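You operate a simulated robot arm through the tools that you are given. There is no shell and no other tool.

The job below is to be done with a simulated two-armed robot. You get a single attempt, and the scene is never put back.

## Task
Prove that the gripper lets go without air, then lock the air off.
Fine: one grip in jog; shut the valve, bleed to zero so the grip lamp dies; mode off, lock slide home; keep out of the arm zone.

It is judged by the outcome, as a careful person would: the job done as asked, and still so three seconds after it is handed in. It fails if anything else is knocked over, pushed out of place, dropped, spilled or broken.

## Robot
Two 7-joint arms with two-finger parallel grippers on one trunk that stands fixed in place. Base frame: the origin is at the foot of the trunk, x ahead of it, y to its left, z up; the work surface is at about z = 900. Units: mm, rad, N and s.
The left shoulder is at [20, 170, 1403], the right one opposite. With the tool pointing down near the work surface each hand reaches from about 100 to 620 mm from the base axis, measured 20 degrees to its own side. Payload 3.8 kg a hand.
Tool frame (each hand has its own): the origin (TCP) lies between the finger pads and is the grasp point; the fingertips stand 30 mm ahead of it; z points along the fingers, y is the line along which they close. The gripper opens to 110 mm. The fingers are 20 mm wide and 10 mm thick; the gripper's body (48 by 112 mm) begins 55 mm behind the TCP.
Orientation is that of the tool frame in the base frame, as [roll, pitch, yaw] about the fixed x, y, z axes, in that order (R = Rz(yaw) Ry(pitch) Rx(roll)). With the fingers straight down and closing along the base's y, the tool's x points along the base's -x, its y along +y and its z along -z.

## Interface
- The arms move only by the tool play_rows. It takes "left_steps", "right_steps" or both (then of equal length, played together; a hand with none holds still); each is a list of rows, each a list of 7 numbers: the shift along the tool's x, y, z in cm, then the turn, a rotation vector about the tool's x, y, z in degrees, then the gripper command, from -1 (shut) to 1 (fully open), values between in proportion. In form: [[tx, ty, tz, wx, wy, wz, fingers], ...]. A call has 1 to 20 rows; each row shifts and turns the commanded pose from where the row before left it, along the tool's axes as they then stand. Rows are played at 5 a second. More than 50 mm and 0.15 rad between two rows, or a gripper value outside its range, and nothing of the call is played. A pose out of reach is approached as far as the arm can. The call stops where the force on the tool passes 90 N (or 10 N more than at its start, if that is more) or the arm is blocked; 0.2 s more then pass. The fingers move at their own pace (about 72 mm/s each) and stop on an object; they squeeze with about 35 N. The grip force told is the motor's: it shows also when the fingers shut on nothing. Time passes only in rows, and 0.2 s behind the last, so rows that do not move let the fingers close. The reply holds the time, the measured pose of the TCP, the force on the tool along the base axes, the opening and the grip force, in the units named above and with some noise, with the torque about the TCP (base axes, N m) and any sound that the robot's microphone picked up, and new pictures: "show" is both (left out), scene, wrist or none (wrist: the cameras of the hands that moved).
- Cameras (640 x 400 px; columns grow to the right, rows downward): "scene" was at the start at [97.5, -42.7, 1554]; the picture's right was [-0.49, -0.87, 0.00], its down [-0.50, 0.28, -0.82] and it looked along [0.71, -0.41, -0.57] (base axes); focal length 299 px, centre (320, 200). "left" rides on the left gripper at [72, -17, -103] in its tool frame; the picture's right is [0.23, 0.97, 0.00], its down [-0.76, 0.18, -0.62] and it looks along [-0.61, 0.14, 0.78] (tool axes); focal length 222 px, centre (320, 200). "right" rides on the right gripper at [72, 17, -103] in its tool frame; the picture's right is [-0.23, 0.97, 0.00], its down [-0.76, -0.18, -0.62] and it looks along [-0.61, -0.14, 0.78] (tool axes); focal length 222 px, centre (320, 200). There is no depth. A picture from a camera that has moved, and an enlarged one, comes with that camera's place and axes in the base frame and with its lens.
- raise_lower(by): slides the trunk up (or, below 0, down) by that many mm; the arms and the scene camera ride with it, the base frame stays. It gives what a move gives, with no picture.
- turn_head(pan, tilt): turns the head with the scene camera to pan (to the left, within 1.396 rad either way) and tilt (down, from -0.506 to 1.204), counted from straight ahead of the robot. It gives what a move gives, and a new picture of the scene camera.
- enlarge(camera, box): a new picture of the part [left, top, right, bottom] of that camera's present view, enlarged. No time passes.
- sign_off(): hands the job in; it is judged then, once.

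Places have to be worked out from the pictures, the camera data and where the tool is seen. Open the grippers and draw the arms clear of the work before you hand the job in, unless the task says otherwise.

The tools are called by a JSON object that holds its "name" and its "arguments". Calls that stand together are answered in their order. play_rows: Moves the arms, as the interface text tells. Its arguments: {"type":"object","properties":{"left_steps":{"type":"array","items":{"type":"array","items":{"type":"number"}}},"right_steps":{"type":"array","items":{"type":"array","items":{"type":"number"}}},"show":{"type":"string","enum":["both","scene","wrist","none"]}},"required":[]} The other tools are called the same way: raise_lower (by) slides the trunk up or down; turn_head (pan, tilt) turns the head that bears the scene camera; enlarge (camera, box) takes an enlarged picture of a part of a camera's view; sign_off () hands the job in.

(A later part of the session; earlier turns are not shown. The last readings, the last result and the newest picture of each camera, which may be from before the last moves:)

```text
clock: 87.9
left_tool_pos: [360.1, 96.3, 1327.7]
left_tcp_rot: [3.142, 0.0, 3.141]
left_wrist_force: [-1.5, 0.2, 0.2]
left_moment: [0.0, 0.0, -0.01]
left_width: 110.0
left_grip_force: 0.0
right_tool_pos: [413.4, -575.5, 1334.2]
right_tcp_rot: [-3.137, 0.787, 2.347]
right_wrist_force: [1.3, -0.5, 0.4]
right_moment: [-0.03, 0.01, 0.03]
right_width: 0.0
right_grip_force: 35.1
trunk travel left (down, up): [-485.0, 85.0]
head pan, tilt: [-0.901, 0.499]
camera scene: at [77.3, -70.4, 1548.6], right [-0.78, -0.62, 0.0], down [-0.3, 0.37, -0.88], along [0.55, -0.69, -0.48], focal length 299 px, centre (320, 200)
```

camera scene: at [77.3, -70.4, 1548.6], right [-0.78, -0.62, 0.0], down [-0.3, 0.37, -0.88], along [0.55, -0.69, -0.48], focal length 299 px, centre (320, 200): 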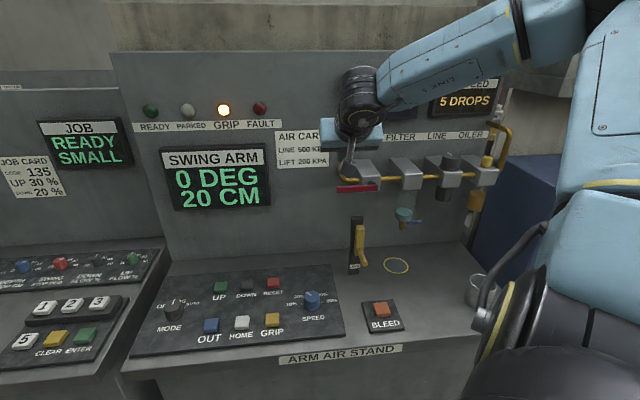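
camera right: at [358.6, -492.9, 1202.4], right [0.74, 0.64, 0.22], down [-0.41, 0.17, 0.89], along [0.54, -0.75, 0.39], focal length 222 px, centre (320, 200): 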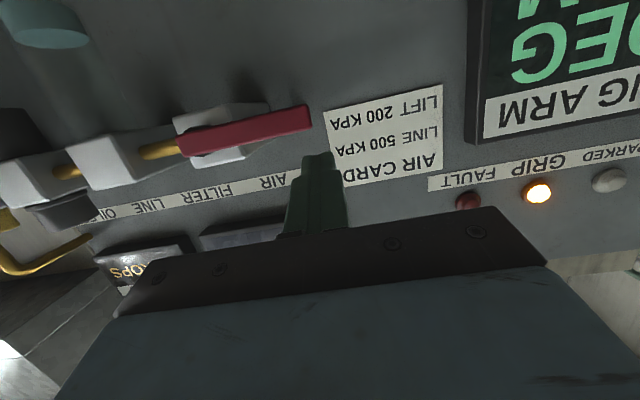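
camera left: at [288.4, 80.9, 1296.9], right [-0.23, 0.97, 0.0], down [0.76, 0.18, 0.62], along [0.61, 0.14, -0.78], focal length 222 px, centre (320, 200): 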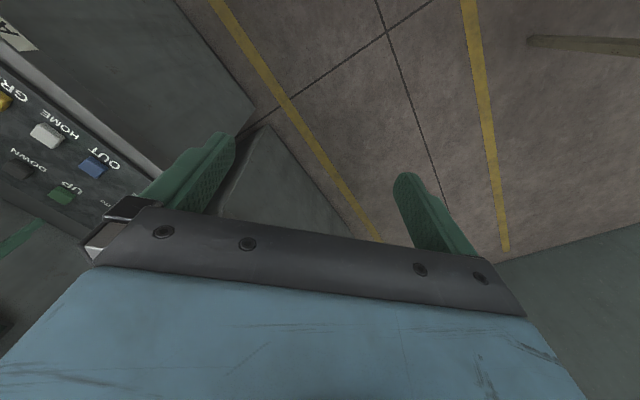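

The elbow is high but the hand has room. I'll approach so the fingertip sits about 15 mm above the lever near its free end.

{"name": "play_rows", "arguments": {"right_steps": [[0.383, -0.513, 3.0, 0, 0, 0, -1], [0.383, -0.513, 3.0, 0, 0, 0, -1], [0.383, -0.513, 3.0, 0, 0, 0, -1]], "show": "both"}}

{"name": "enlarge", "arguments": {"camera": "scene", "box": [300, 110, 460, 280]}}

{"name": "enlarge", "arguments": {"camera": "right", "box": [160, 40, 440, 240]}}

```text
clock: 88.7
left_tool_pos: [360.4, 96.3, 1328.8]
left_tcp_rot: [3.14, -0.001, 3.141]
left_wrist_force: [0.4, 0.3, 0.9]
left_moment: [0.01, 0.02, -0.01]
left_width: 109.9
left_grip_force: 0.0
right_tool_pos: [441.2, -628.7, 1259.5]
right_tcp_rot: [-3.137, 0.787, 2.351]
right_wrist_force: [-0.8, -0.1, 0.4]
right_moment: [0.01, 0.02, 0.02]
right_width: 0.0
right_grip_force: 34.9
trunk travel left (down, up): [-485.0, 85.0]
head pan, tilt: [-0.901, 0.499]
camera scene: at [78.0, -71.6, 1548.5], right [-0.78, -0.62, 0.0], down [-0.3, 0.38, -0.88], along [0.55, -0.69, -0.48], focal length 299 px, centre (320, 200)
camera right: at [366.9, -528.2, 1280.7], right [0.81, 0.57, 0.16], down [-0.06, -0.19, 0.98], along [0.59, -0.8, -0.12], focal length 222 px, centre (320, 200)
```

scene: 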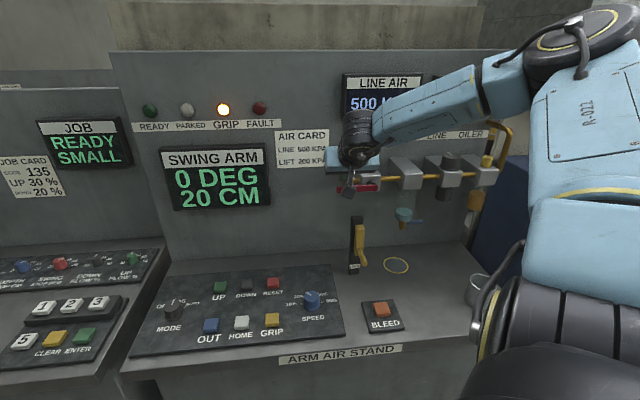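
right: 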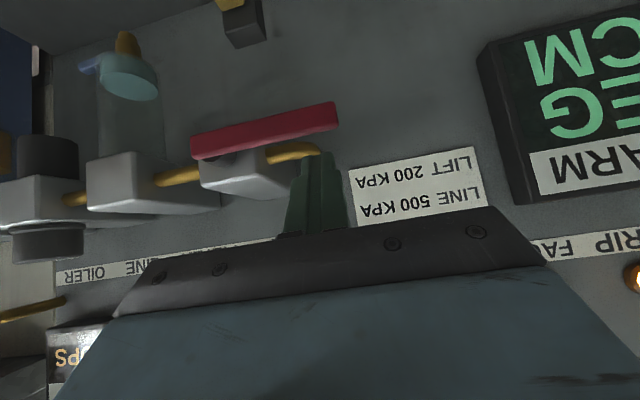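

```text
2.35 times, centred on (380, 195) of scene
camera zoom: at [78.0, -71.6, 1548.5], right [-0.78, -0.62, 0.0], down [-0.3, 0.38, -0.88], along [0.55, -0.69, -0.48], focal length 702 px, centre (179, 212)
```

zoom: 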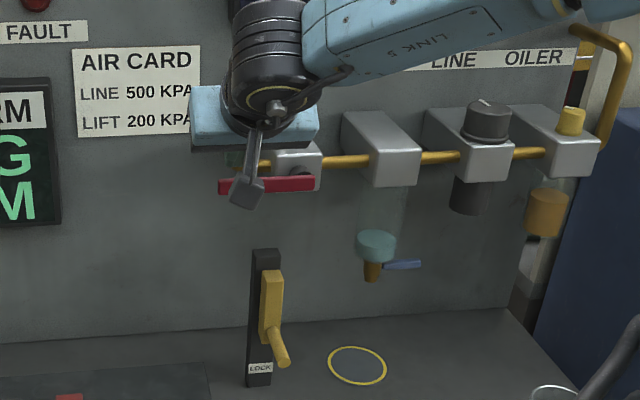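

```text
2.00 times, centred on (300, 140) of right
camera zoom: at [366.9, -528.2, 1280.7], right [0.81, 0.57, 0.16], down [-0.06, -0.19, 0.98], along [0.59, -0.8, -0.12], focal length 444 px, centre (360, 320)
```

zoom: 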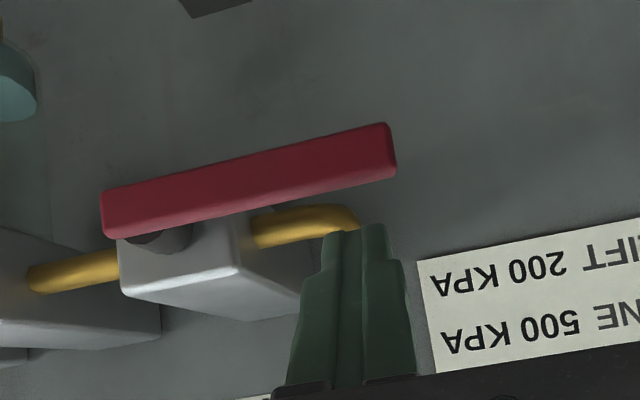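

The fingertip is just above the lever near its free end (s≈132, contact expected at TCP z≈1245). I'll push down gently about 20 mm and check the force and whether the lever moves.

{"name": "play_rows", "arguments": {"right_steps": [[0.51, 0.14, 0.508, 0, 0, 0, -1], [0.51, 0.14, 0.508, 0, 0, 0, -1], [0.51, 0.14, 0.508, 0, 0, 0, -1]], "show": "wrist"}}

{"name": "enlarge", "arguments": {"camera": "scene", "box": [300, 110, 460, 280]}}

```text
clock: 89.5
left_tool_pos: [359.8, 97.5, 1328.9]
left_tcp_rot: [3.141, -0.001, -3.141]
left_wrist_force: [-0.5, 0.1, 1.1]
left_moment: [-0.01, 0.0, -0.01]
left_width: 109.7
left_grip_force: 0.0
right_tool_pos: [444.0, -622.6, 1239.3]
right_tcp_rot: [-3.141, 0.787, 2.35]
right_wrist_force: [0.4, -0.9, -0.5]
right_moment: [0.04, 0.0, -0.01]
right_width: 0.2
right_grip_force: 34.8
trunk travel left (down, up): [-485.0, 85.0]
head pan, tilt: [-0.901, 0.499]
camera right: at [369.7, -522.7, 1260.7], right [0.81, 0.57, 0.16], down [-0.06, -0.19, 0.98], along [0.59, -0.8, -0.12], focal length 222 px, centre (320, 200)
```

right: 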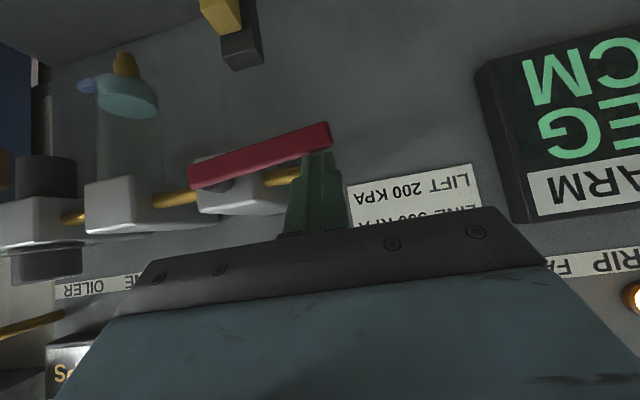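

```text
2.35 times, centred on (380, 195) of scene
camera zoom: at [77.2, -70.4, 1548.6], right [-0.78, -0.62, 0.0], down [-0.3, 0.38, -0.88], along [0.55, -0.69, -0.48], focal length 702 px, centre (179, 212)
```

zoom: 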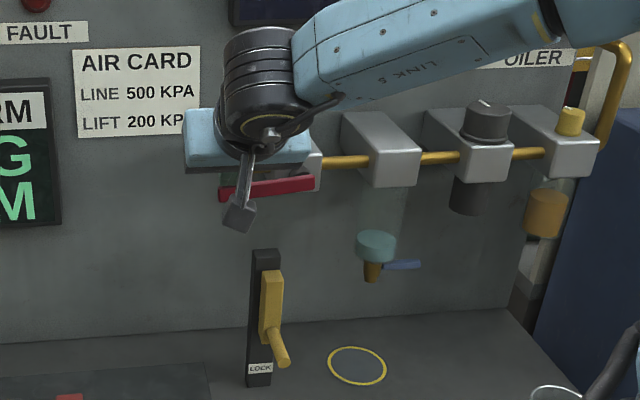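

The lever looks slightly tilted already with almost no force. I'll continue along the arc to about 30°.

{"name": "play_rows", "arguments": {"right_steps": [[0.55, 0, 0.585, 0, 0, 0, -1], [0.55, 0, 0.585, 0, 0, 0, -1], [0.55, -0.06, 0.585, 0, 0, 0, -1], [0.55, -0.06, 0.585, 0, 0, 0, -1]], "show": "wrist"}}

{"name": "enlarge", "arguments": {"camera": "scene", "box": [300, 110, 460, 280]}}

```text
clock: 90.5
left_tool_pos: [360.9, 97.1, 1328.2]
left_tcp_rot: [3.14, 0.0, 3.141]
left_wrist_force: [-0.5, 0.5, -0.5]
left_moment: [-0.01, 0.01, 0.0]
left_width: 109.9
left_grip_force: 0.1
right_tool_pos: [443.8, -626.3, 1209.2]
right_tcp_rot: [-3.14, 0.787, 2.349]
right_wrist_force: [0.8, -0.6, 0.1]
right_moment: [-0.02, 0.01, 0.02]
right_width: 0.1
right_grip_force: 35.1
trunk travel left (down, up): [-485.0, 85.0]
head pan, tilt: [-0.901, 0.499]
camera right: at [369.3, -524.5, 1228.7], right [0.81, 0.57, 0.16], down [-0.06, -0.19, 0.98], along [0.59, -0.8, -0.12], focal length 222 px, centre (320, 200)
```

right: 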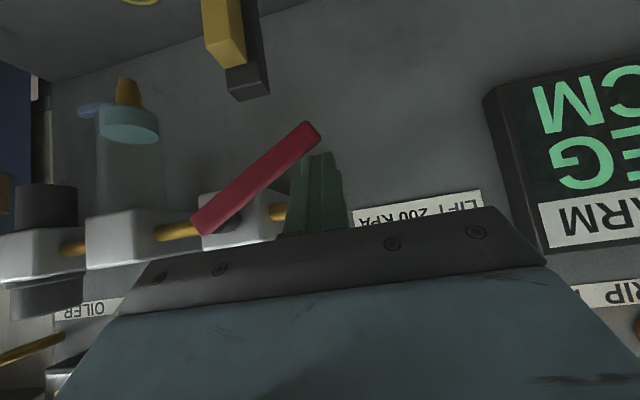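

```text
2.35 times, centred on (380, 195) of scene
camera zoom: at [77.3, -70.6, 1548.6], right [-0.78, -0.62, 0.0], down [-0.3, 0.38, -0.88], along [0.55, -0.69, -0.48], focal length 702 px, centre (179, 212)
```

zoom: 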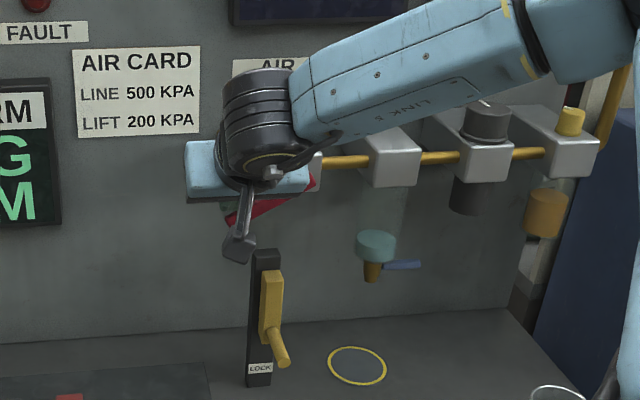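

The valve lever rotates down freely. I'll continue along the arc to about 75°.

{"name": "play_rows", "arguments": {"right_steps": [[0.754, -0.265, 0.752, 0, 0, 0, -1], [0.754, -0.265, 0.752, 0, 0, 0, -1], [0.627, -0.635, 0.625, 0, 0, 0, -1], [0.627, -0.635, 0.625, 0, 0, 0, -1], [0.496, -0.9, 0.494, 0, 0, 0, -1], [0.496, -0.9, 0.494, 0, 0, 0, -1]], "show": "both"}}

{"name": "enlarge", "arguments": {"camera": "scene", "box": [300, 110, 460, 280]}}

```text
clock: 91.9
left_tool_pos: [360.2, 96.6, 1329.8]
left_tcp_rot: [-3.141, 0.001, -3.14]
left_wrist_force: [0.8, -0.3, -0.4]
left_moment: [0.02, 0.01, -0.03]
left_width: 109.7
left_grip_force: 0.1
right_tool_pos: [417.6, -649.8, 1155.6]
right_tcp_rot: [-3.139, 0.786, 2.348]
right_wrist_force: [-0.3, 0.3, 1.2]
right_moment: [0.02, -0.01, -0.01]
right_width: 0.0
right_grip_force: 35.1
trunk travel left (down, up): [-485.0, 85.0]
head pan, tilt: [-0.901, 0.499]
camera scene: at [77.2, -70.5, 1548.6], right [-0.78, -0.62, 0.0], down [-0.3, 0.38, -0.88], along [0.55, -0.69, -0.48], focal length 299 px, centre (320, 200)
camera right: at [342.5, -549.5, 1176.5], right [0.81, 0.57, 0.16], down [-0.06, -0.19, 0.98], along [0.59, -0.8, -0.12], focal length 222 px, centre (320, 200)
```

scene: 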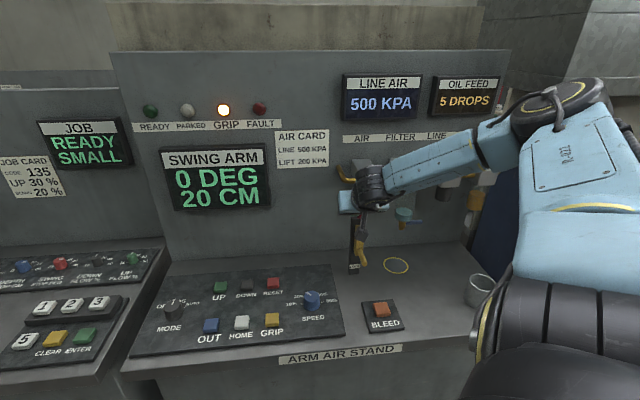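
right: 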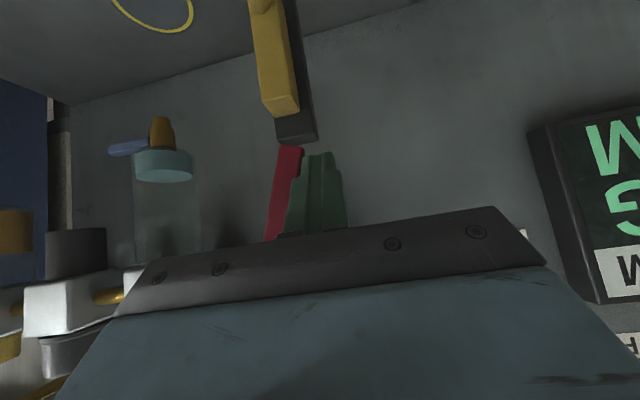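

```text
2.35 times, centred on (380, 195) of scene
camera zoom: at [77.2, -70.5, 1548.6], right [-0.78, -0.62, 0.0], down [-0.3, 0.38, -0.88], along [0.55, -0.69, -0.48], focal length 702 px, centre (179, 212)
```

zoom: 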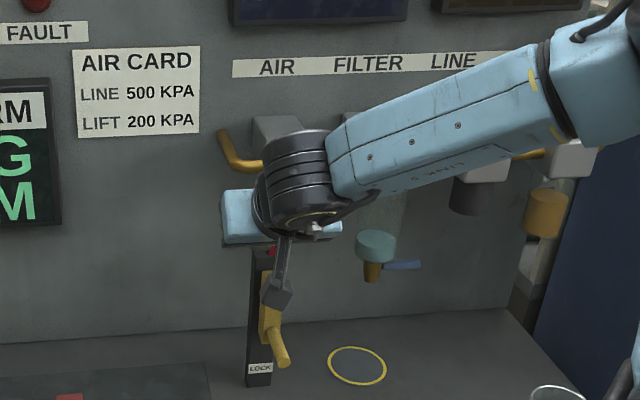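

The lever is nearly vertical. I'll push it the rest of the way until it meets its stop.

{"name": "play_rows", "arguments": {"right_steps": [[0.19, -0.75, 0.19, 0, 0, 0, -1], [0.19, -0.75, 0.19, 0, 0, 0, -1], [0.1, -0.7, 0.1, 0, 0, 0, -1]], "show": "both"}}

```text
clock: 92.7
left_tool_pos: [360.9, 96.4, 1328.3]
left_tcp_rot: [3.141, 0.001, -3.14]
left_wrist_force: [-1.0, -0.5, -0.5]
left_moment: [-0.01, 0.01, -0.01]
left_width: 110.0
left_grip_force: 0.0
right_tool_pos: [401.5, -666.2, 1147.8]
right_tcp_rot: [-3.137, 0.786, 2.35]
right_wrist_force: [0.4, 0.7, 0.6]
right_moment: [0.02, -0.02, 0.01]
right_width: 0.1
right_grip_force: 35.0
trunk travel left (down, up): [-485.0, 85.0]
head pan, tilt: [-0.901, 0.499]
camera scene: at [77.2, -70.6, 1548.6], right [-0.78, -0.62, 0.0], down [-0.3, 0.38, -0.88], along [0.55, -0.69, -0.48], focal length 299 px, centre (320, 200)
camera right: at [326.8, -566.4, 1169.3], right [0.81, 0.57, 0.16], down [-0.06, -0.19, 0.98], along [0.59, -0.8, -0.12], focal length 222 px, centre (320, 200)
```

scene: 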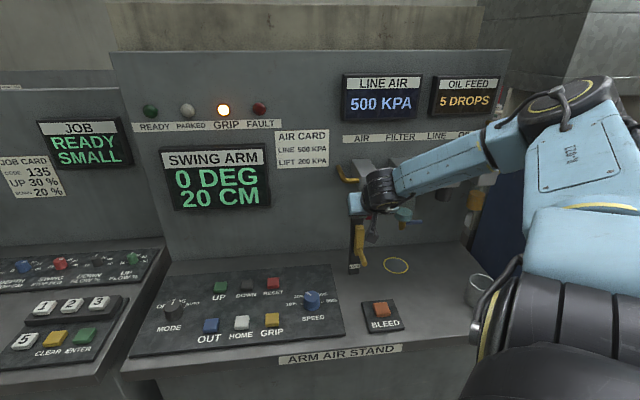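
right: 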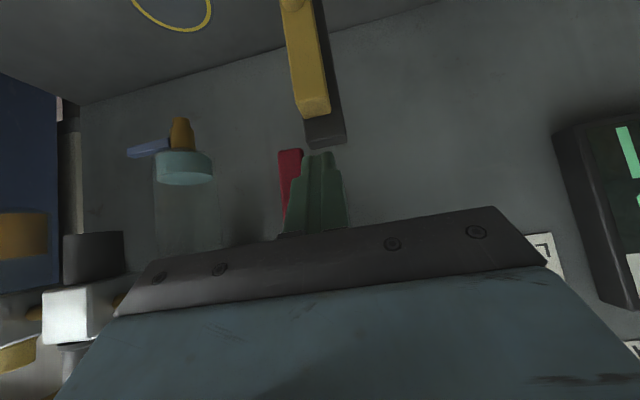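

The lever seems vertical. I'll nudge 6 mm more to confirm the hard stop by force.

{"name": "play_rows", "arguments": {"right_steps": [[0, -0.3, 0, 0, 0, 0, -1], [0, -0.3, 0, 0, 0, 0, -1]], "show": "wrist"}}

{"name": "enlarge", "arguments": {"camera": "right", "box": [180, 80, 420, 240]}}

{"name": "enlarge", "arguments": {"camera": "scene", "box": [320, 130, 440, 280]}}

```text
clock: 93.3
left_tool_pos: [360.0, 98.6, 1328.3]
left_tcp_rot: [3.141, 0.001, 3.14]
left_wrist_force: [-0.2, -1.0, 0.6]
left_moment: [-0.02, 0.03, -0.01]
left_width: 109.9
left_grip_force: 0.2
right_tool_pos: [398.3, -669.7, 1149.5]
right_tcp_rot: [-3.137, 0.788, 2.352]
right_wrist_force: [1.3, 1.8, -0.5]
right_moment: [0.02, 0.0, 0.06]
right_width: 0.0
right_grip_force: 35.2
trunk travel left (down, up): [-485.0, 85.0]
head pan, tilt: [-0.901, 0.499]
camera right: at [323.6, -569.5, 1169.9], right [0.81, 0.57, 0.16], down [-0.06, -0.19, 0.98], along [0.59, -0.8, -0.12], focal length 222 px, centre (320, 200)
```

right: 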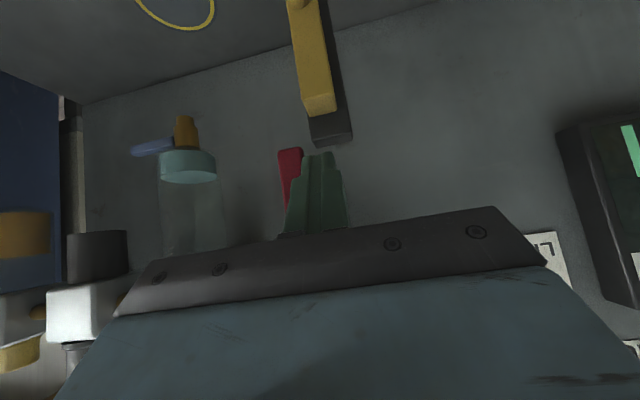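

```text
2.50 times, centred on (300, 160) of right
camera zoom: at [323.6, -569.5, 1169.9], right [0.81, 0.57, 0.16], down [-0.06, -0.19, 0.98], along [0.59, -0.8, -0.12], focal length 555 px, centre (370, 300)
```

zoom: 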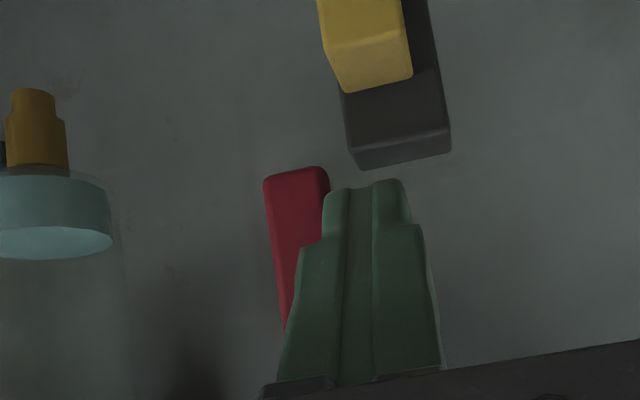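

```text
2.67 times, centred on (380, 205) of scene
camera zoom: at [77.7, -70.3, 1548.6], right [-0.78, -0.62, 0.0], down [-0.3, 0.38, -0.88], along [0.55, -0.69, -0.48], focal length 796 px, centre (160, 187)
```

zoom: 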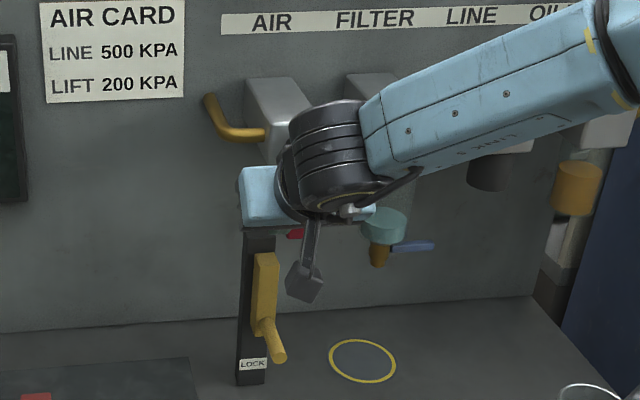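

There's a small reaction force of about 2 N. One more small nudge will tell me whether it's the stop.

{"name": "play_rows", "arguments": {"right_steps": [[0, -0.25, 0, 0, 0, 0, -1], [0, -0.25, 0, 0, 0, 0, -1], [0, 0, 0, 0, 0, 0, -1]], "show": "none"}}

```text
clock: 94.1
left_tool_pos: [363.2, 99.3, 1327.6]
left_tcp_rot: [-3.139, -0.001, -3.141]
left_wrist_force: [-0.6, 0.3, -0.5]
left_moment: [-0.05, 0.01, 0.0]
left_width: 109.6
left_grip_force: 0.0
right_tool_pos: [395.7, -670.3, 1149.9]
right_tcp_rot: [3.142, 0.786, 2.351]
right_wrist_force: [12.2, 9.4, -1.3]
right_moment: [0.02, 0.03, 0.21]
right_width: 0.0
right_grip_force: 34.8
trunk travel left (down, up): [-485.0, 85.0]
head pan, tilt: [-0.901, 0.499]
```

15 N reaction: the lever is at its shut stop. I'll back off to the left, then retract and look at the lever and lock slide.

{"name": "play_rows", "arguments": {"right_steps": [[0, 1.0, 0, 0, 0, 0, -1], [0, 1.5, 0, 0, 0, 0, -1], [2.0, 1.0, -2.0, 0, 0, 0, -1], [2.5, 0, -2.5, 0, 0, 0, -1], [2.5, 0, -2.5, 0, 0, 0, -1], [0, 0, -3, 0, 0, 0, -1]], "show": "both"}}

{"name": "enlarge", "arguments": {"camera": "scene", "box": [300, 120, 460, 290]}}

{"name": "enlarge", "arguments": {"camera": "right", "box": [160, 0, 460, 200]}}

```text
clock: 95.5
left_tool_pos: [360.5, 97.7, 1328.7]
left_tcp_rot: [3.14, 0.0, 3.141]
left_wrist_force: [-0.9, 0.2, -0.6]
left_moment: [-0.01, 0.01, 0.0]
left_width: 110.1
left_grip_force: 0.0
right_tool_pos: [334.9, -561.8, 1168.8]
right_tcp_rot: [-3.138, 0.788, 2.349]
right_wrist_force: [0.4, 0.2, -0.5]
right_moment: [0.01, -0.01, 0.0]
right_width: 0.1
right_grip_force: 35.1
trunk travel left (down, up): [-485.0, 85.0]
head pan, tilt: [-0.901, 0.499]
camera scene: at [76.8, -69.4, 1548.7], right [-0.78, -0.62, 0.0], down [-0.3, 0.37, -0.88], along [0.55, -0.69, -0.48], focal length 299 px, centre (320, 200)
camera right: at [259.9, -460.7, 1190.1], right [0.81, 0.57, 0.16], down [-0.06, -0.19, 0.98], along [0.59, -0.8, -0.12], focal length 222 px, centre (320, 200)
```

scene: 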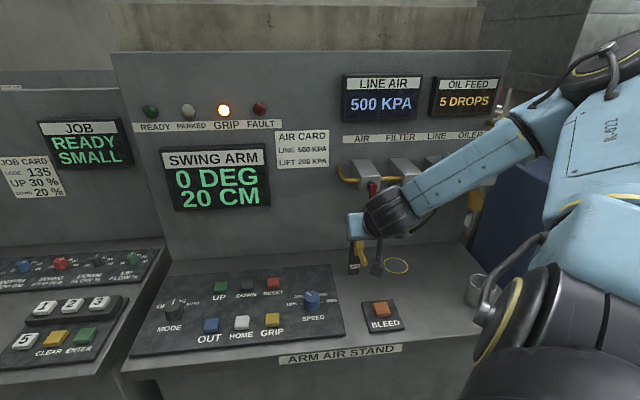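
right: 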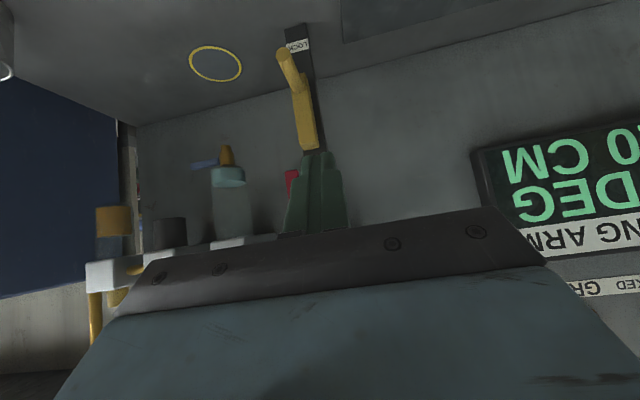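

```text
2.35 times, centred on (380, 205) of scene
camera zoom: at [76.8, -69.4, 1548.7], right [-0.78, -0.62, 0.0], down [-0.3, 0.37, -0.88], along [0.55, -0.69, -0.48], focal length 702 px, centre (179, 188)
```

zoom: 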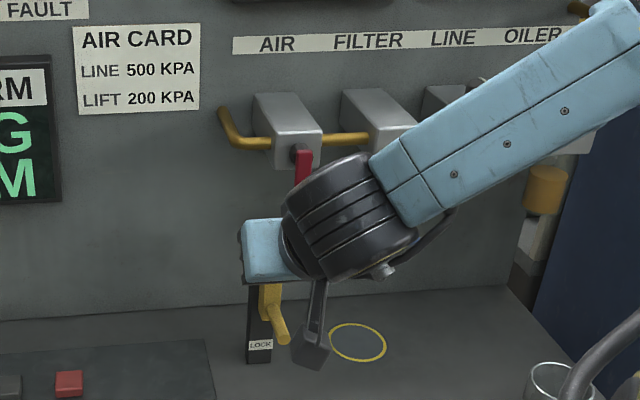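

```text
2.00 times, centred on (310, 100) of right
camera zoom: at [259.9, -460.7, 1190.1], right [0.81, 0.57, 0.16], down [-0.06, -0.19, 0.98], along [0.59, -0.8, -0.12], focal length 444 px, centre (340, 400)
```

zoom: 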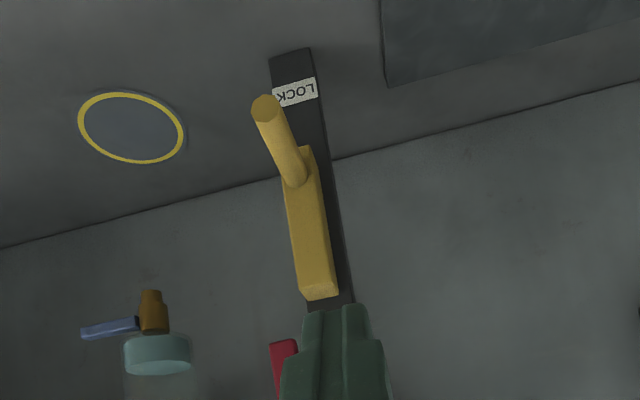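

The valve is shut (lever hanging down). Next is BLEED at about [295,-606], top z≈916. I'll bring the tool vertical and shift over it.

{"name": "play_rows", "arguments": {"right_steps": [[0, 0, 0, 0, 7.52, 0, -1], [0, 0, 0, 0, 7.52, 0, -1], [0, 0, 0, 0, 7.52, 0, -1], [0, 0, 0, 0, 7.52, 0, -1], [0, 0, 0, 0, 7.52, 0, -1], [0, 0, 0, 0, 7.52, 0, -1], [0, -2.95, 2.0, 0, 0, 0, -1], [0, -2.95, 2.0, 0, 0, 0, -1]], "show": "both"}}

```text
clock: 97.3
left_tool_pos: [360.0, 97.6, 1328.4]
left_tcp_rot: [3.141, 0.001, 3.141]
left_wrist_force: [0.0, -0.3, 0.4]
left_moment: [0.03, -0.01, -0.05]
left_width: 109.9
left_grip_force: 0.1
right_tool_pos: [293.5, -604.0, 1128.2]
right_tcp_rot: [-3.14, 0.001, 2.35]
right_wrist_force: [0.3, 0.0, -0.5]
right_moment: [0.01, -0.03, 0.0]
right_width: 0.0
right_grip_force: 35.3
trunk travel left (down, up): [-485.0, 85.0]
head pan, tilt: [-0.901, 0.499]
camera scene: at [77.5, -70.9, 1548.6], right [-0.78, -0.62, 0.0], down [-0.3, 0.38, -0.88], along [0.55, -0.69, -0.48], focal length 299 px, centre (320, 200)
camera right: at [255.1, -541.4, 1231.9], right [0.85, 0.52, 0.0], down [0.41, -0.67, 0.62], along [0.32, -0.53, -0.78], focal length 222 px, centre (320, 200)
```

scene: 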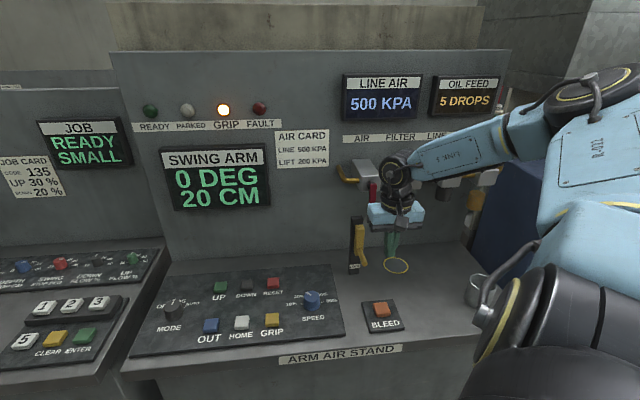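
right: 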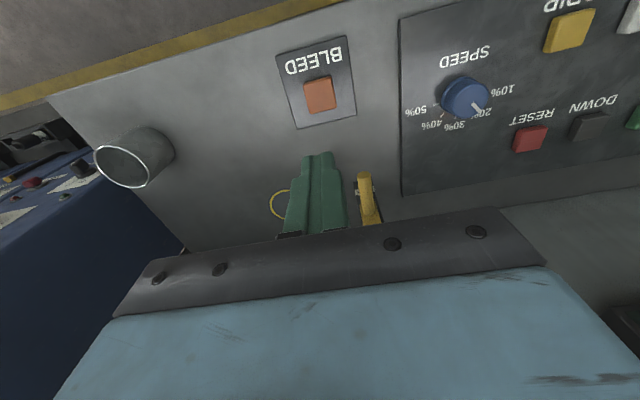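

BLEED is exactly under the fingertips. I'll descend to about 20 mm above it.

{"name": "play_rows", "arguments": {"right_steps": [[0, 0, 4, 0, 0, 0, -1], [0, 0, 4, 0, 0, 0, -1], [0, 0, 4, 0, 0, 0, -1], [0, 0, 4, 0, 0, 0, -1]], "show": "both"}}

```text
clock: 98.3
left_tool_pos: [360.9, 96.5, 1328.2]
left_tcp_rot: [-3.141, 0.0, -3.141]
left_wrist_force: [-0.2, 0.1, -0.2]
left_moment: [-0.01, 0.01, -0.01]
left_width: 110.0
left_grip_force: 0.1
right_tool_pos: [294.9, -605.1, 968.5]
right_tcp_rot: [-3.14, 0.0, 2.348]
right_wrist_force: [0.6, 0.5, -0.6]
right_moment: [-0.04, 0.0, 0.04]
right_width: 0.0
right_grip_force: 34.8
trunk travel left (down, up): [-485.0, 85.0]
head pan, tilt: [-0.901, 0.499]
camera scene: at [77.7, -71.0, 1548.5], right [-0.78, -0.62, 0.0], down [-0.3, 0.38, -0.88], along [0.55, -0.69, -0.48], focal length 299 px, centre (320, 200)
camera right: at [256.6, -541.9, 1071.0], right [0.85, 0.52, 0.0], down [0.41, -0.67, 0.62], along [0.32, -0.53, -0.78], focal length 222 px, centre (320, 200)
```

scene: 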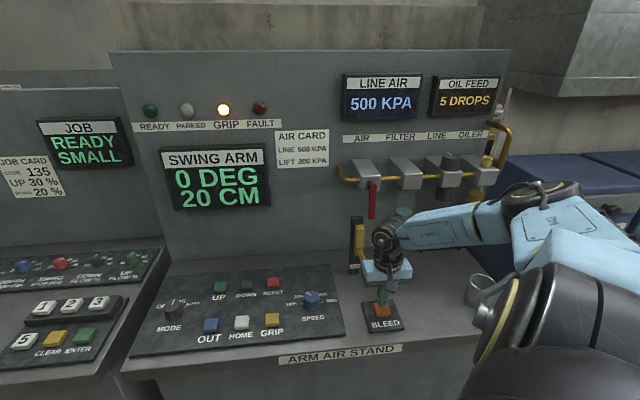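
right: 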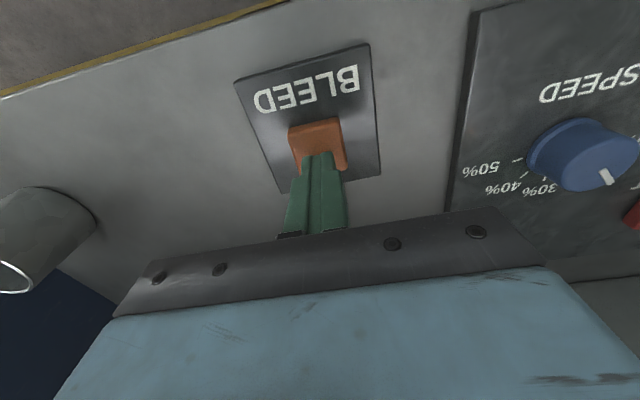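

Aligned. Now I'll press down in small steps.

{"name": "play_rows", "arguments": {"right_steps": [[0, 0, 0.5, 0, 0, 0, -1], [0, 0, 0.5, 0, 0, 0, -1], [0, 0, 0.4, 0, 0, 0, -1], [0, 0, 0.3, 0, 0, 0, -1], [0, 0, 0.3, 0, 0, 0, -1]], "show": "scene"}}

```text
clock: 99.5
left_tool_pos: [360.6, 98.0, 1329.2]
left_tcp_rot: [3.14, 0.001, -3.141]
left_wrist_force: [0.7, -0.5, -0.2]
left_moment: [0.05, 0.01, 0.04]
left_width: 109.9
left_grip_force: 0.0
right_tool_pos: [294.5, -604.9, 950.6]
right_tcp_rot: [-3.14, 0.001, 2.346]
right_wrist_force: [-0.2, 1.0, 6.5]
right_moment: [0.03, 0.02, 0.01]
right_width: 0.1
right_grip_force: 35.0
trunk travel left (down, up): [-485.0, 85.0]
head pan, tilt: [-0.901, 0.499]
heard: click
camera scene: at [76.8, -69.6, 1548.7], right [-0.78, -0.62, 0.0], down [-0.3, 0.37, -0.88], along [0.55, -0.69, -0.48], focal length 299 px, centre (320, 200)
```

scene: 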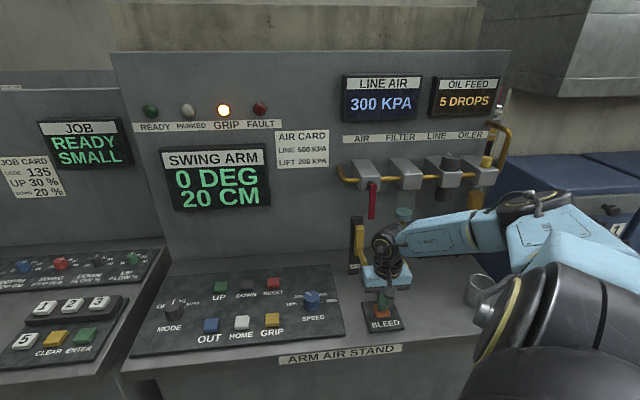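

A click, and LINE AIR is dropping (300 KPA). I'll hold the button to bleed to zero.

{"name": "play_rows", "arguments": {"right_steps": [[0, 0, 0.1, 0, 0, 0, -1], [0, 0, 0, 0, 0, 0, -1], [0, 0, 0, 0, 0, 0, -1], [0, 0, 0, 0, 0, 0, -1], [0, 0, 0, 0, 0, 0, -1], [0, 0, 0, 0, 0, 0, -1], [0, 0, 0, 0, 0, 0, -1], [0, 0, 0, 0, 0, 0, -1], [0, 0, 0, 0, 0, 0, -1], [0, 0, 0, 0, 0, 0, -1]], "show": "scene"}}

```text
clock: 101.7
left_tool_pos: [359.4, 99.1, 1329.3]
left_tcp_rot: [-3.142, 0.0, 3.141]
left_wrist_force: [-0.3, 0.2, 0.5]
left_moment: [0.01, 0.0, 0.0]
left_width: 110.1
left_grip_force: 0.1
right_tool_pos: [293.0, -604.2, 950.2]
right_tcp_rot: [-3.14, 0.004, 2.346]
right_wrist_force: [4.5, -3.5, 15.7]
right_moment: [-0.03, -0.15, -0.01]
right_width: 0.0
right_grip_force: 34.7
trunk travel left (down, up): [-485.0, 85.0]
head pan, tilt: [-0.901, 0.499]
camera scene: at [77.2, -69.3, 1548.7], right [-0.78, -0.62, 0.0], down [-0.3, 0.37, -0.88], along [0.55, -0.69, -0.48], focal length 299 px, centre (320, 200)
```

scene: 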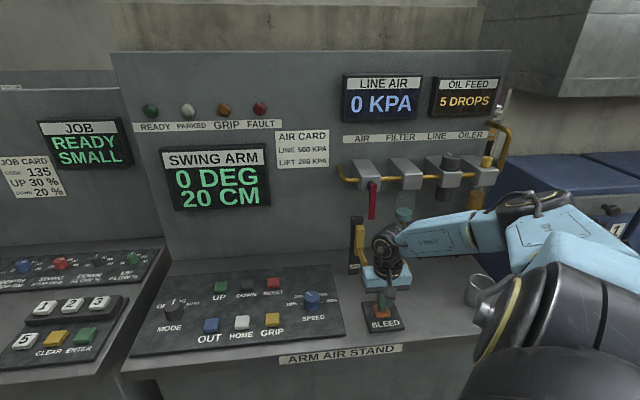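

LINE AIR reads 0 KPA and the GRIP lamp is out, so the gripper let go without air. I'll lift off and check that it stays at zero.

{"name": "play_rows", "arguments": {"right_steps": [[0, 0, 0, 0, 0, 0, -1], [0, 0, 0, 0, 0, 0, -1], [0, 0, -1, 0, 0, 0, -1], [0, 0, -2.5, 0, 0, 0, -1], [0, 0, -2.5, 0, 0, 0, -1]], "show": "both"}}

{"name": "enlarge", "arguments": {"camera": "scene", "box": [330, 60, 510, 230]}}

{"name": "enlarge", "arguments": {"camera": "scene", "box": [330, 200, 420, 280]}}

```text
clock: 102.9
left_tool_pos: [360.9, 97.7, 1328.8]
left_tcp_rot: [3.141, 0.0, 3.141]
left_wrist_force: [0.3, -0.7, 1.0]
left_moment: [0.0, 0.03, 0.05]
left_width: 110.1
left_grip_force: 0.0
right_tool_pos: [293.9, -604.1, 1008.5]
right_tcp_rot: [-3.141, -0.003, 2.35]
right_wrist_force: [-0.2, 1.0, 0.0]
right_moment: [-0.04, 0.03, 0.02]
right_width: 0.0
right_grip_force: 35.0
trunk travel left (down, up): [-485.0, 85.0]
head pan, tilt: [-0.901, 0.499]
camera scene: at [77.2, -70.3, 1548.6], right [-0.78, -0.62, 0.0], down [-0.3, 0.38, -0.88], along [0.55, -0.69, -0.48], focal length 299 px, centre (320, 200)
camera right: at [255.7, -541.4, 1111.4], right [0.85, 0.52, 0.0], down [0.41, -0.67, 0.62], along [0.32, -0.53, -0.78], focal length 222 px, centre (320, 200)
```

scene: 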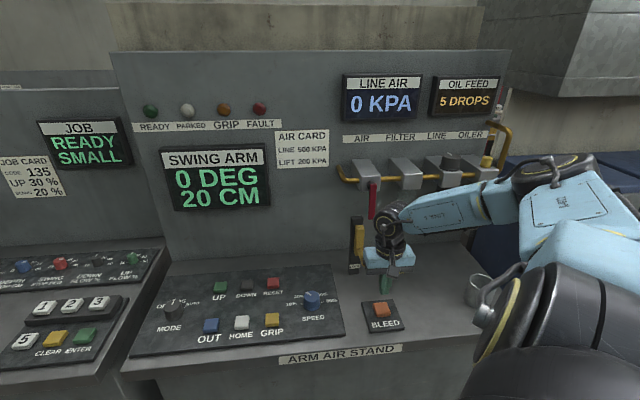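
right: 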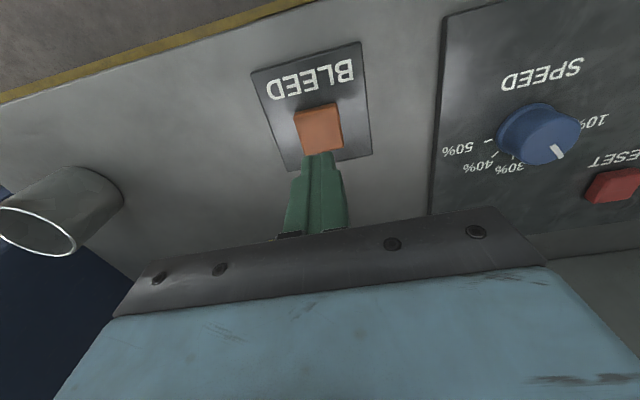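

```text
2.35 times, centred on (420, 145) of scene
camera zoom: at [77.2, -70.3, 1548.6], right [-0.78, -0.62, 0.0], down [-0.3, 0.38, -0.88], along [0.55, -0.69, -0.48], focal length 702 px, centre (85, 329)
```

zoom: 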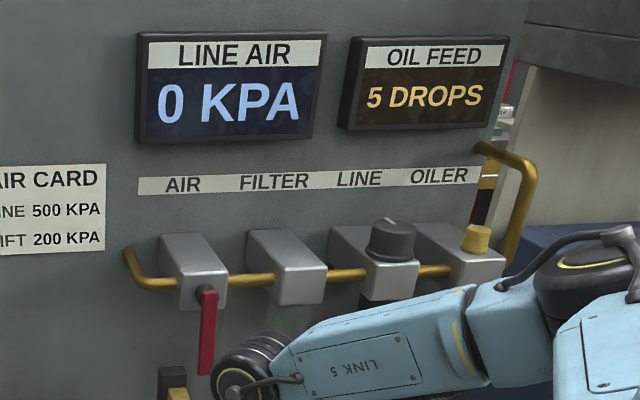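

```text
5.00 times, centred on (375, 240) of scene
camera zoom: at [77.2, -70.3, 1548.6], right [-0.78, -0.62, 0.0], down [-0.3, 0.38, -0.88], along [0.55, -0.69, -0.48], focal length 1493 px, centre (45, 0)
```

zoom: 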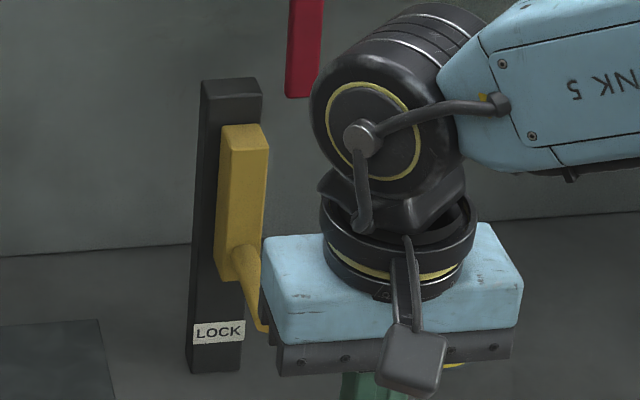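

LINE AIR holds at 0 and the lever hangs shut. Next is mode OFF: I'll rotate the hand and traverse left over the panel at safe height, following the same posture path that worked before.

{"name": "play_rows", "arguments": {"right_steps": [[0, 0, -0.2, 0, 0, -7.58, -1], [0, 0, -0.2, 0, 0, -7.58, -1], [0, 0, -0.2, 0, 0, -7.58, -1], [0, 0, -0.2, 0, 0, -7.58, -1], [0, 0, -0.2, 0, 0, -7.58, -1], [0, 0, -0.2, 0, 0, -7.58, -1], [-2.98, 3.06, 0, 0, 0, 0, -1], [-2.98, 3.06, 0, 0, 0, 0, -1], [-2.98, 3.06, 0, 0, 0, 0, -1], [-2.98, 3.06, 0, 0, 0, 0, -1], [-2.98, 3.06, 0, 0, 0, 0, -1], [-2.98, 3.06, 0, 0, 0, 0, -1], [-2.98, 3.06, 0, 0, 0, 0, -1], [-2.98, 3.06, 0, 0, 0, 0, -1], [-2.98, 3.06, 0, 0, 0, 0, -1]], "show": "scene"}}

```text
clock: 106.1
left_tool_pos: [361.3, 98.5, 1328.3]
left_tcp_rot: [-3.14, -0.001, 3.141]
left_wrist_force: [-0.5, 0.7, 0.1]
left_moment: [-0.03, 0.0, 0.01]
left_width: 110.2
left_grip_force: 0.0
right_tool_pos: [581.2, -279.7, 1054.5]
right_tcp_rot: [-3.14, -0.003, 3.141]
right_wrist_force: [0.8, 0.4, -0.6]
right_moment: [0.03, -0.01, 0.02]
right_width: 0.1
right_grip_force: 35.4
right hand out of reach, approached as far as the arm can: row 5, 6
trunk travel left (down, up): [-485.0, 85.0]
head pan, tilt: [-0.901, 0.499]
camera scene: at [78.3, -68.7, 1548.6], right [-0.78, -0.62, 0.0], down [-0.3, 0.37, -0.88], along [0.55, -0.69, -0.48], focal length 299 px, centre (320, 200)
```

scene: 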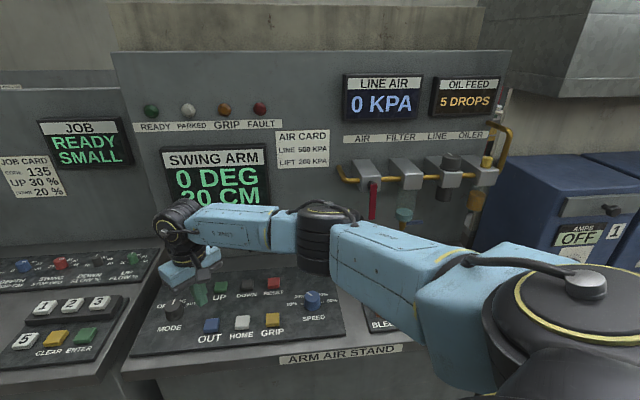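

I'm at [581,-280,1054] in the good posture. Now I'll tilt 40°, move above the knob, and set the azimuth to −31° with the fingers opened.

{"name": "play_rows", "arguments": {"right_steps": [[0, 0, 0, 0, -8.04, 0, -1], [0, 0, 0, 0, -8.04, 0, -1], [0, 0, 0, 0, -8.04, 0, -1], [0, 0, 0, 0, -8.04, 0, -1], [0, 0, 0, 0, -8.04, 0, -1], [-3.1, 0.545, 1.225, 0, 0, 0, 0.4], [-3.1, 0.545, 1.225, 0, 0, 0, 0.4], [-3.1, 0.545, 1.225, 0, 0, 0, 0.4], [-3.1, 0.545, 1.225, 0, 0, 0, 0.4], [0, 0, 0, 5.0, 0, 5.92, 0.4], [0, 0, 0, 5.0, 0, 5.92, 0.4], [0, 0, 0, 5.0, 0, 5.92, 0.4], [0, 0, 0, 5.0, 0, 5.92, 0.4]], "show": "both"}}

```text
clock: 108.9
left_tool_pos: [359.9, 97.0, 1328.0]
left_tcp_rot: [-3.14, 0.001, 3.14]
left_wrist_force: [0.2, 0.1, 0.4]
left_moment: [-0.02, 0.02, 0.03]
left_width: 109.9
left_grip_force: 0.1
right_tool_pos: [705.4, -259.5, 1096.0]
right_tcp_rot: [-3.138, 0.702, 2.599]
right_wrist_force: [0.4, 0.2, 0.0]
right_moment: [-0.03, 0.0, 0.0]
right_width: 77.1
right_grip_force: 0.0
trunk travel left (down, up): [-485.0, 85.0]
head pan, tilt: [-0.901, 0.499]
camera scene: at [77.7, -69.7, 1548.6], right [-0.78, -0.62, 0.0], down [-0.3, 0.37, -0.88], along [0.55, -0.69, -0.48], focal length 299 px, centre (320, 200)
camera right: at [610.0, -182.2, 1127.8], right [0.65, 0.74, 0.14], down [0.06, -0.24, 0.97], along [0.75, -0.62, -0.21], focal length 222 px, centre (320, 200)
```

scene: 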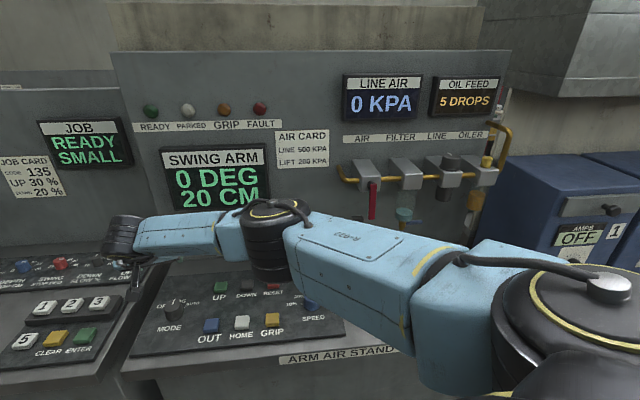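
right: 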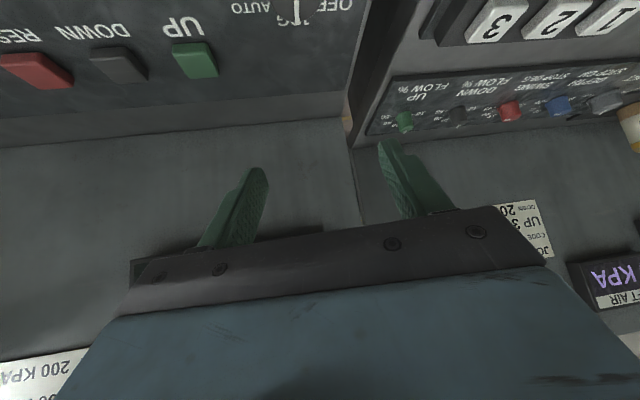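

I'll fine-tune laterally by 3 mm and turn 4° more for margin, then lower with the trunk to just above the knob and check alignment.

{"name": "play_rows", "arguments": {"right_steps": [[0, 0.3, 0, 2.58, 0, 3.06, 0.4]], "show": "none"}}

{"name": "raise_lower", "arguments": {"by": -115}}

{"name": "enlarge", "arguments": {"camera": "right", "box": [180, 40, 460, 215]}}

```text
clock: 109.3
left_tool_pos: [360.8, 98.7, 1327.5]
left_tcp_rot: [-3.14, 0.0, -3.141]
left_wrist_force: [-0.4, 0.0, 0.0]
left_moment: [-0.04, -0.01, 0.0]
left_width: 109.8
left_grip_force: 0.0
right_tool_pos: [707.8, -257.1, 1098.1]
right_tcp_rot: [-3.138, 0.702, 2.532]
right_wrist_force: [0.9, -0.2, 0.2]
right_moment: [0.01, -0.02, -0.02]
right_width: 77.0
right_grip_force: 0.2
trunk travel left (down, up): [-485.0, 85.0]
head pan, tilt: [-0.901, 0.499]
```

```text
clock: 110.8
left_tool_pos: [361.2, 96.8, 1213.8]
left_tcp_rot: [-3.14, 0.001, -3.141]
left_wrist_force: [0.4, 0.3, 0.1]
left_moment: [-0.01, -0.01, 0.03]
left_width: 109.9
left_grip_force: 0.1
right_tool_pos: [706.9, -257.8, 982.3]
right_tcp_rot: [-3.141, 0.701, 2.532]
right_wrist_force: [0.1, 0.0, 0.2]
right_moment: [-0.01, -0.01, 0.02]
right_width: 77.1
right_grip_force: 0.1
trunk travel left (down, up): [-370.0, 200.0]
head pan, tilt: [-0.901, 0.499]
```

```text
2.29 times, centred on (320, 128) of right
camera zoom: at [616.8, -174.0, 1013.5], right [0.7, 0.7, 0.15], down [0.05, -0.25, 0.97], along [0.71, -0.67, -0.21], focal length 508 px, centre (320, 366)
```

zoom: 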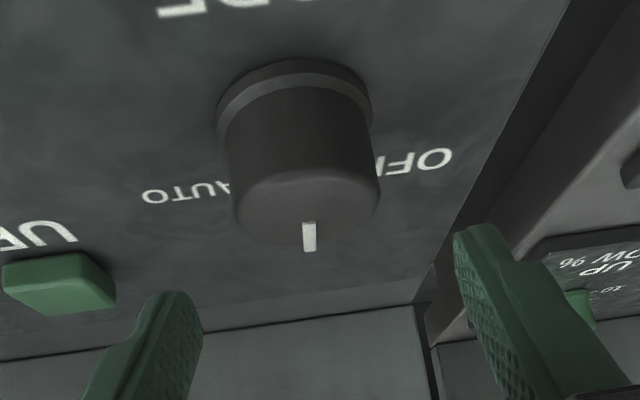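

Well aligned. I'll lower 36 mm onto the knob and grip.

{"name": "raise_lower", "arguments": {"by": -36}}

{"name": "play_rows", "arguments": {"right_steps": [[0, 0, 0, 0, 0, 0, -1], [0, 0, 0, 0, 0, 0, -1], [0, 0, 0, 0, 0, 0, -1]], "show": "wrist"}}

```text
clock: 111.6
left_tool_pos: [360.2, 97.8, 1177.7]
left_tcp_rot: [3.14, -0.002, -3.141]
left_wrist_force: [0.5, 0.4, -1.4]
left_moment: [0.03, 0.02, -0.03]
left_width: 110.1
left_grip_force: 0.1
right_tool_pos: [707.0, -256.0, 946.2]
right_tcp_rot: [-3.14, 0.702, 2.532]
right_wrist_force: [-0.1, 0.8, -0.7]
right_moment: [0.01, -0.03, 0.0]
right_width: 77.0
right_grip_force: 0.1
trunk travel left (down, up): [-334.0, 236.0]
head pan, tilt: [-0.901, 0.499]
```

```text
clock: 112.4
left_tool_pos: [361.1, 97.6, 1178.2]
left_tcp_rot: [-3.141, 0.0, 3.141]
left_wrist_force: [-0.5, 0.3, 0.1]
left_moment: [0.0, 0.02, 0.0]
left_width: 110.1
left_grip_force: 0.1
right_tool_pos: [707.0, -256.7, 945.1]
right_tcp_rot: [-3.14, 0.702, 2.534]
right_wrist_force: [3.2, 1.3, -0.2]
right_moment: [0.12, -0.26, 0.02]
right_width: 44.6
right_grip_force: 45.2
trunk travel left (down, up): [-334.0, 236.0]
head pan, tilt: [-0.901, 0.499]
camera right: at [617.1, -173.3, 977.3], right [0.7, 0.7, 0.15], down [0.05, -0.25, 0.97], along [0.71, -0.67, -0.21], focal length 222 px, centre (320, 200)
```

right: 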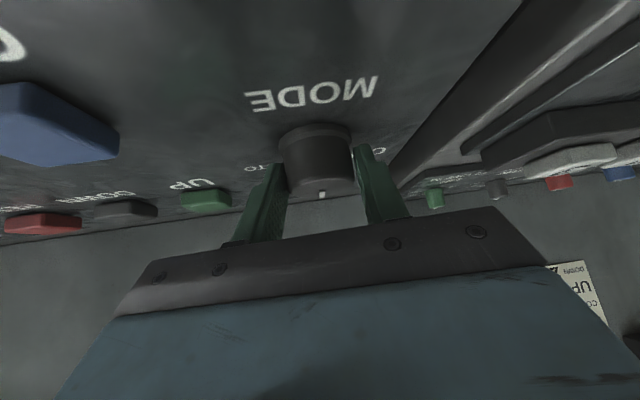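

Gripped. I'll turn 45° counter-clockwise back to OFF.

{"name": "play_rows", "arguments": {"right_steps": [[0, -0.116, 0, -4.84, 0, -5.73, -1], [0, -0.116, 0, -4.84, 0, -5.73, -1], [0, -0.116, 0, -4.84, 0, -5.73, -1], [0, -0.116, 0, -4.84, 0, -5.73, -1], [0, -0.116, 0, -4.84, 0, -5.73, -1], [0, -0.116, 0, -4.84, 0, -5.73, -1], [0, 0, 0, 0, 0, 0, -1]], "show": "wrist"}}

```text
clock: 114.0
left_tool_pos: [361.7, 97.5, 1176.8]
left_tcp_rot: [-3.14, -0.001, -3.14]
left_wrist_force: [0.4, -0.4, 0.8]
left_moment: [-0.04, 0.02, -0.01]
left_width: 110.0
left_grip_force: 0.1
right_tool_pos: [705.2, -262.5, 946.6]
right_tcp_rot: [3.14, 0.701, -2.967]
right_wrist_force: [12.6, 7.8, 2.4]
right_moment: [-0.2, 0.09, -0.43]
right_width: 44.5
right_grip_force: 45.3
trunk travel left (down, up): [-334.0, 236.0]
head pan, tilt: [-0.901, 0.499]
camera right: at [582.9, -268.3, 977.5], right [0.0, 0.99, 0.15], down [0.21, -0.14, 0.97], along [0.98, 0.03, -0.21], focal length 222 px, centre (320, 200)
```

right: 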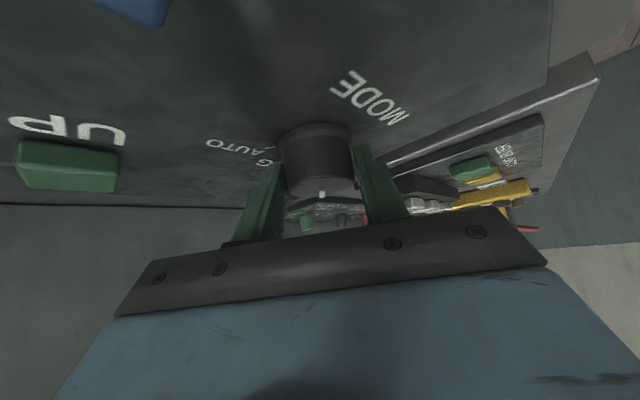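

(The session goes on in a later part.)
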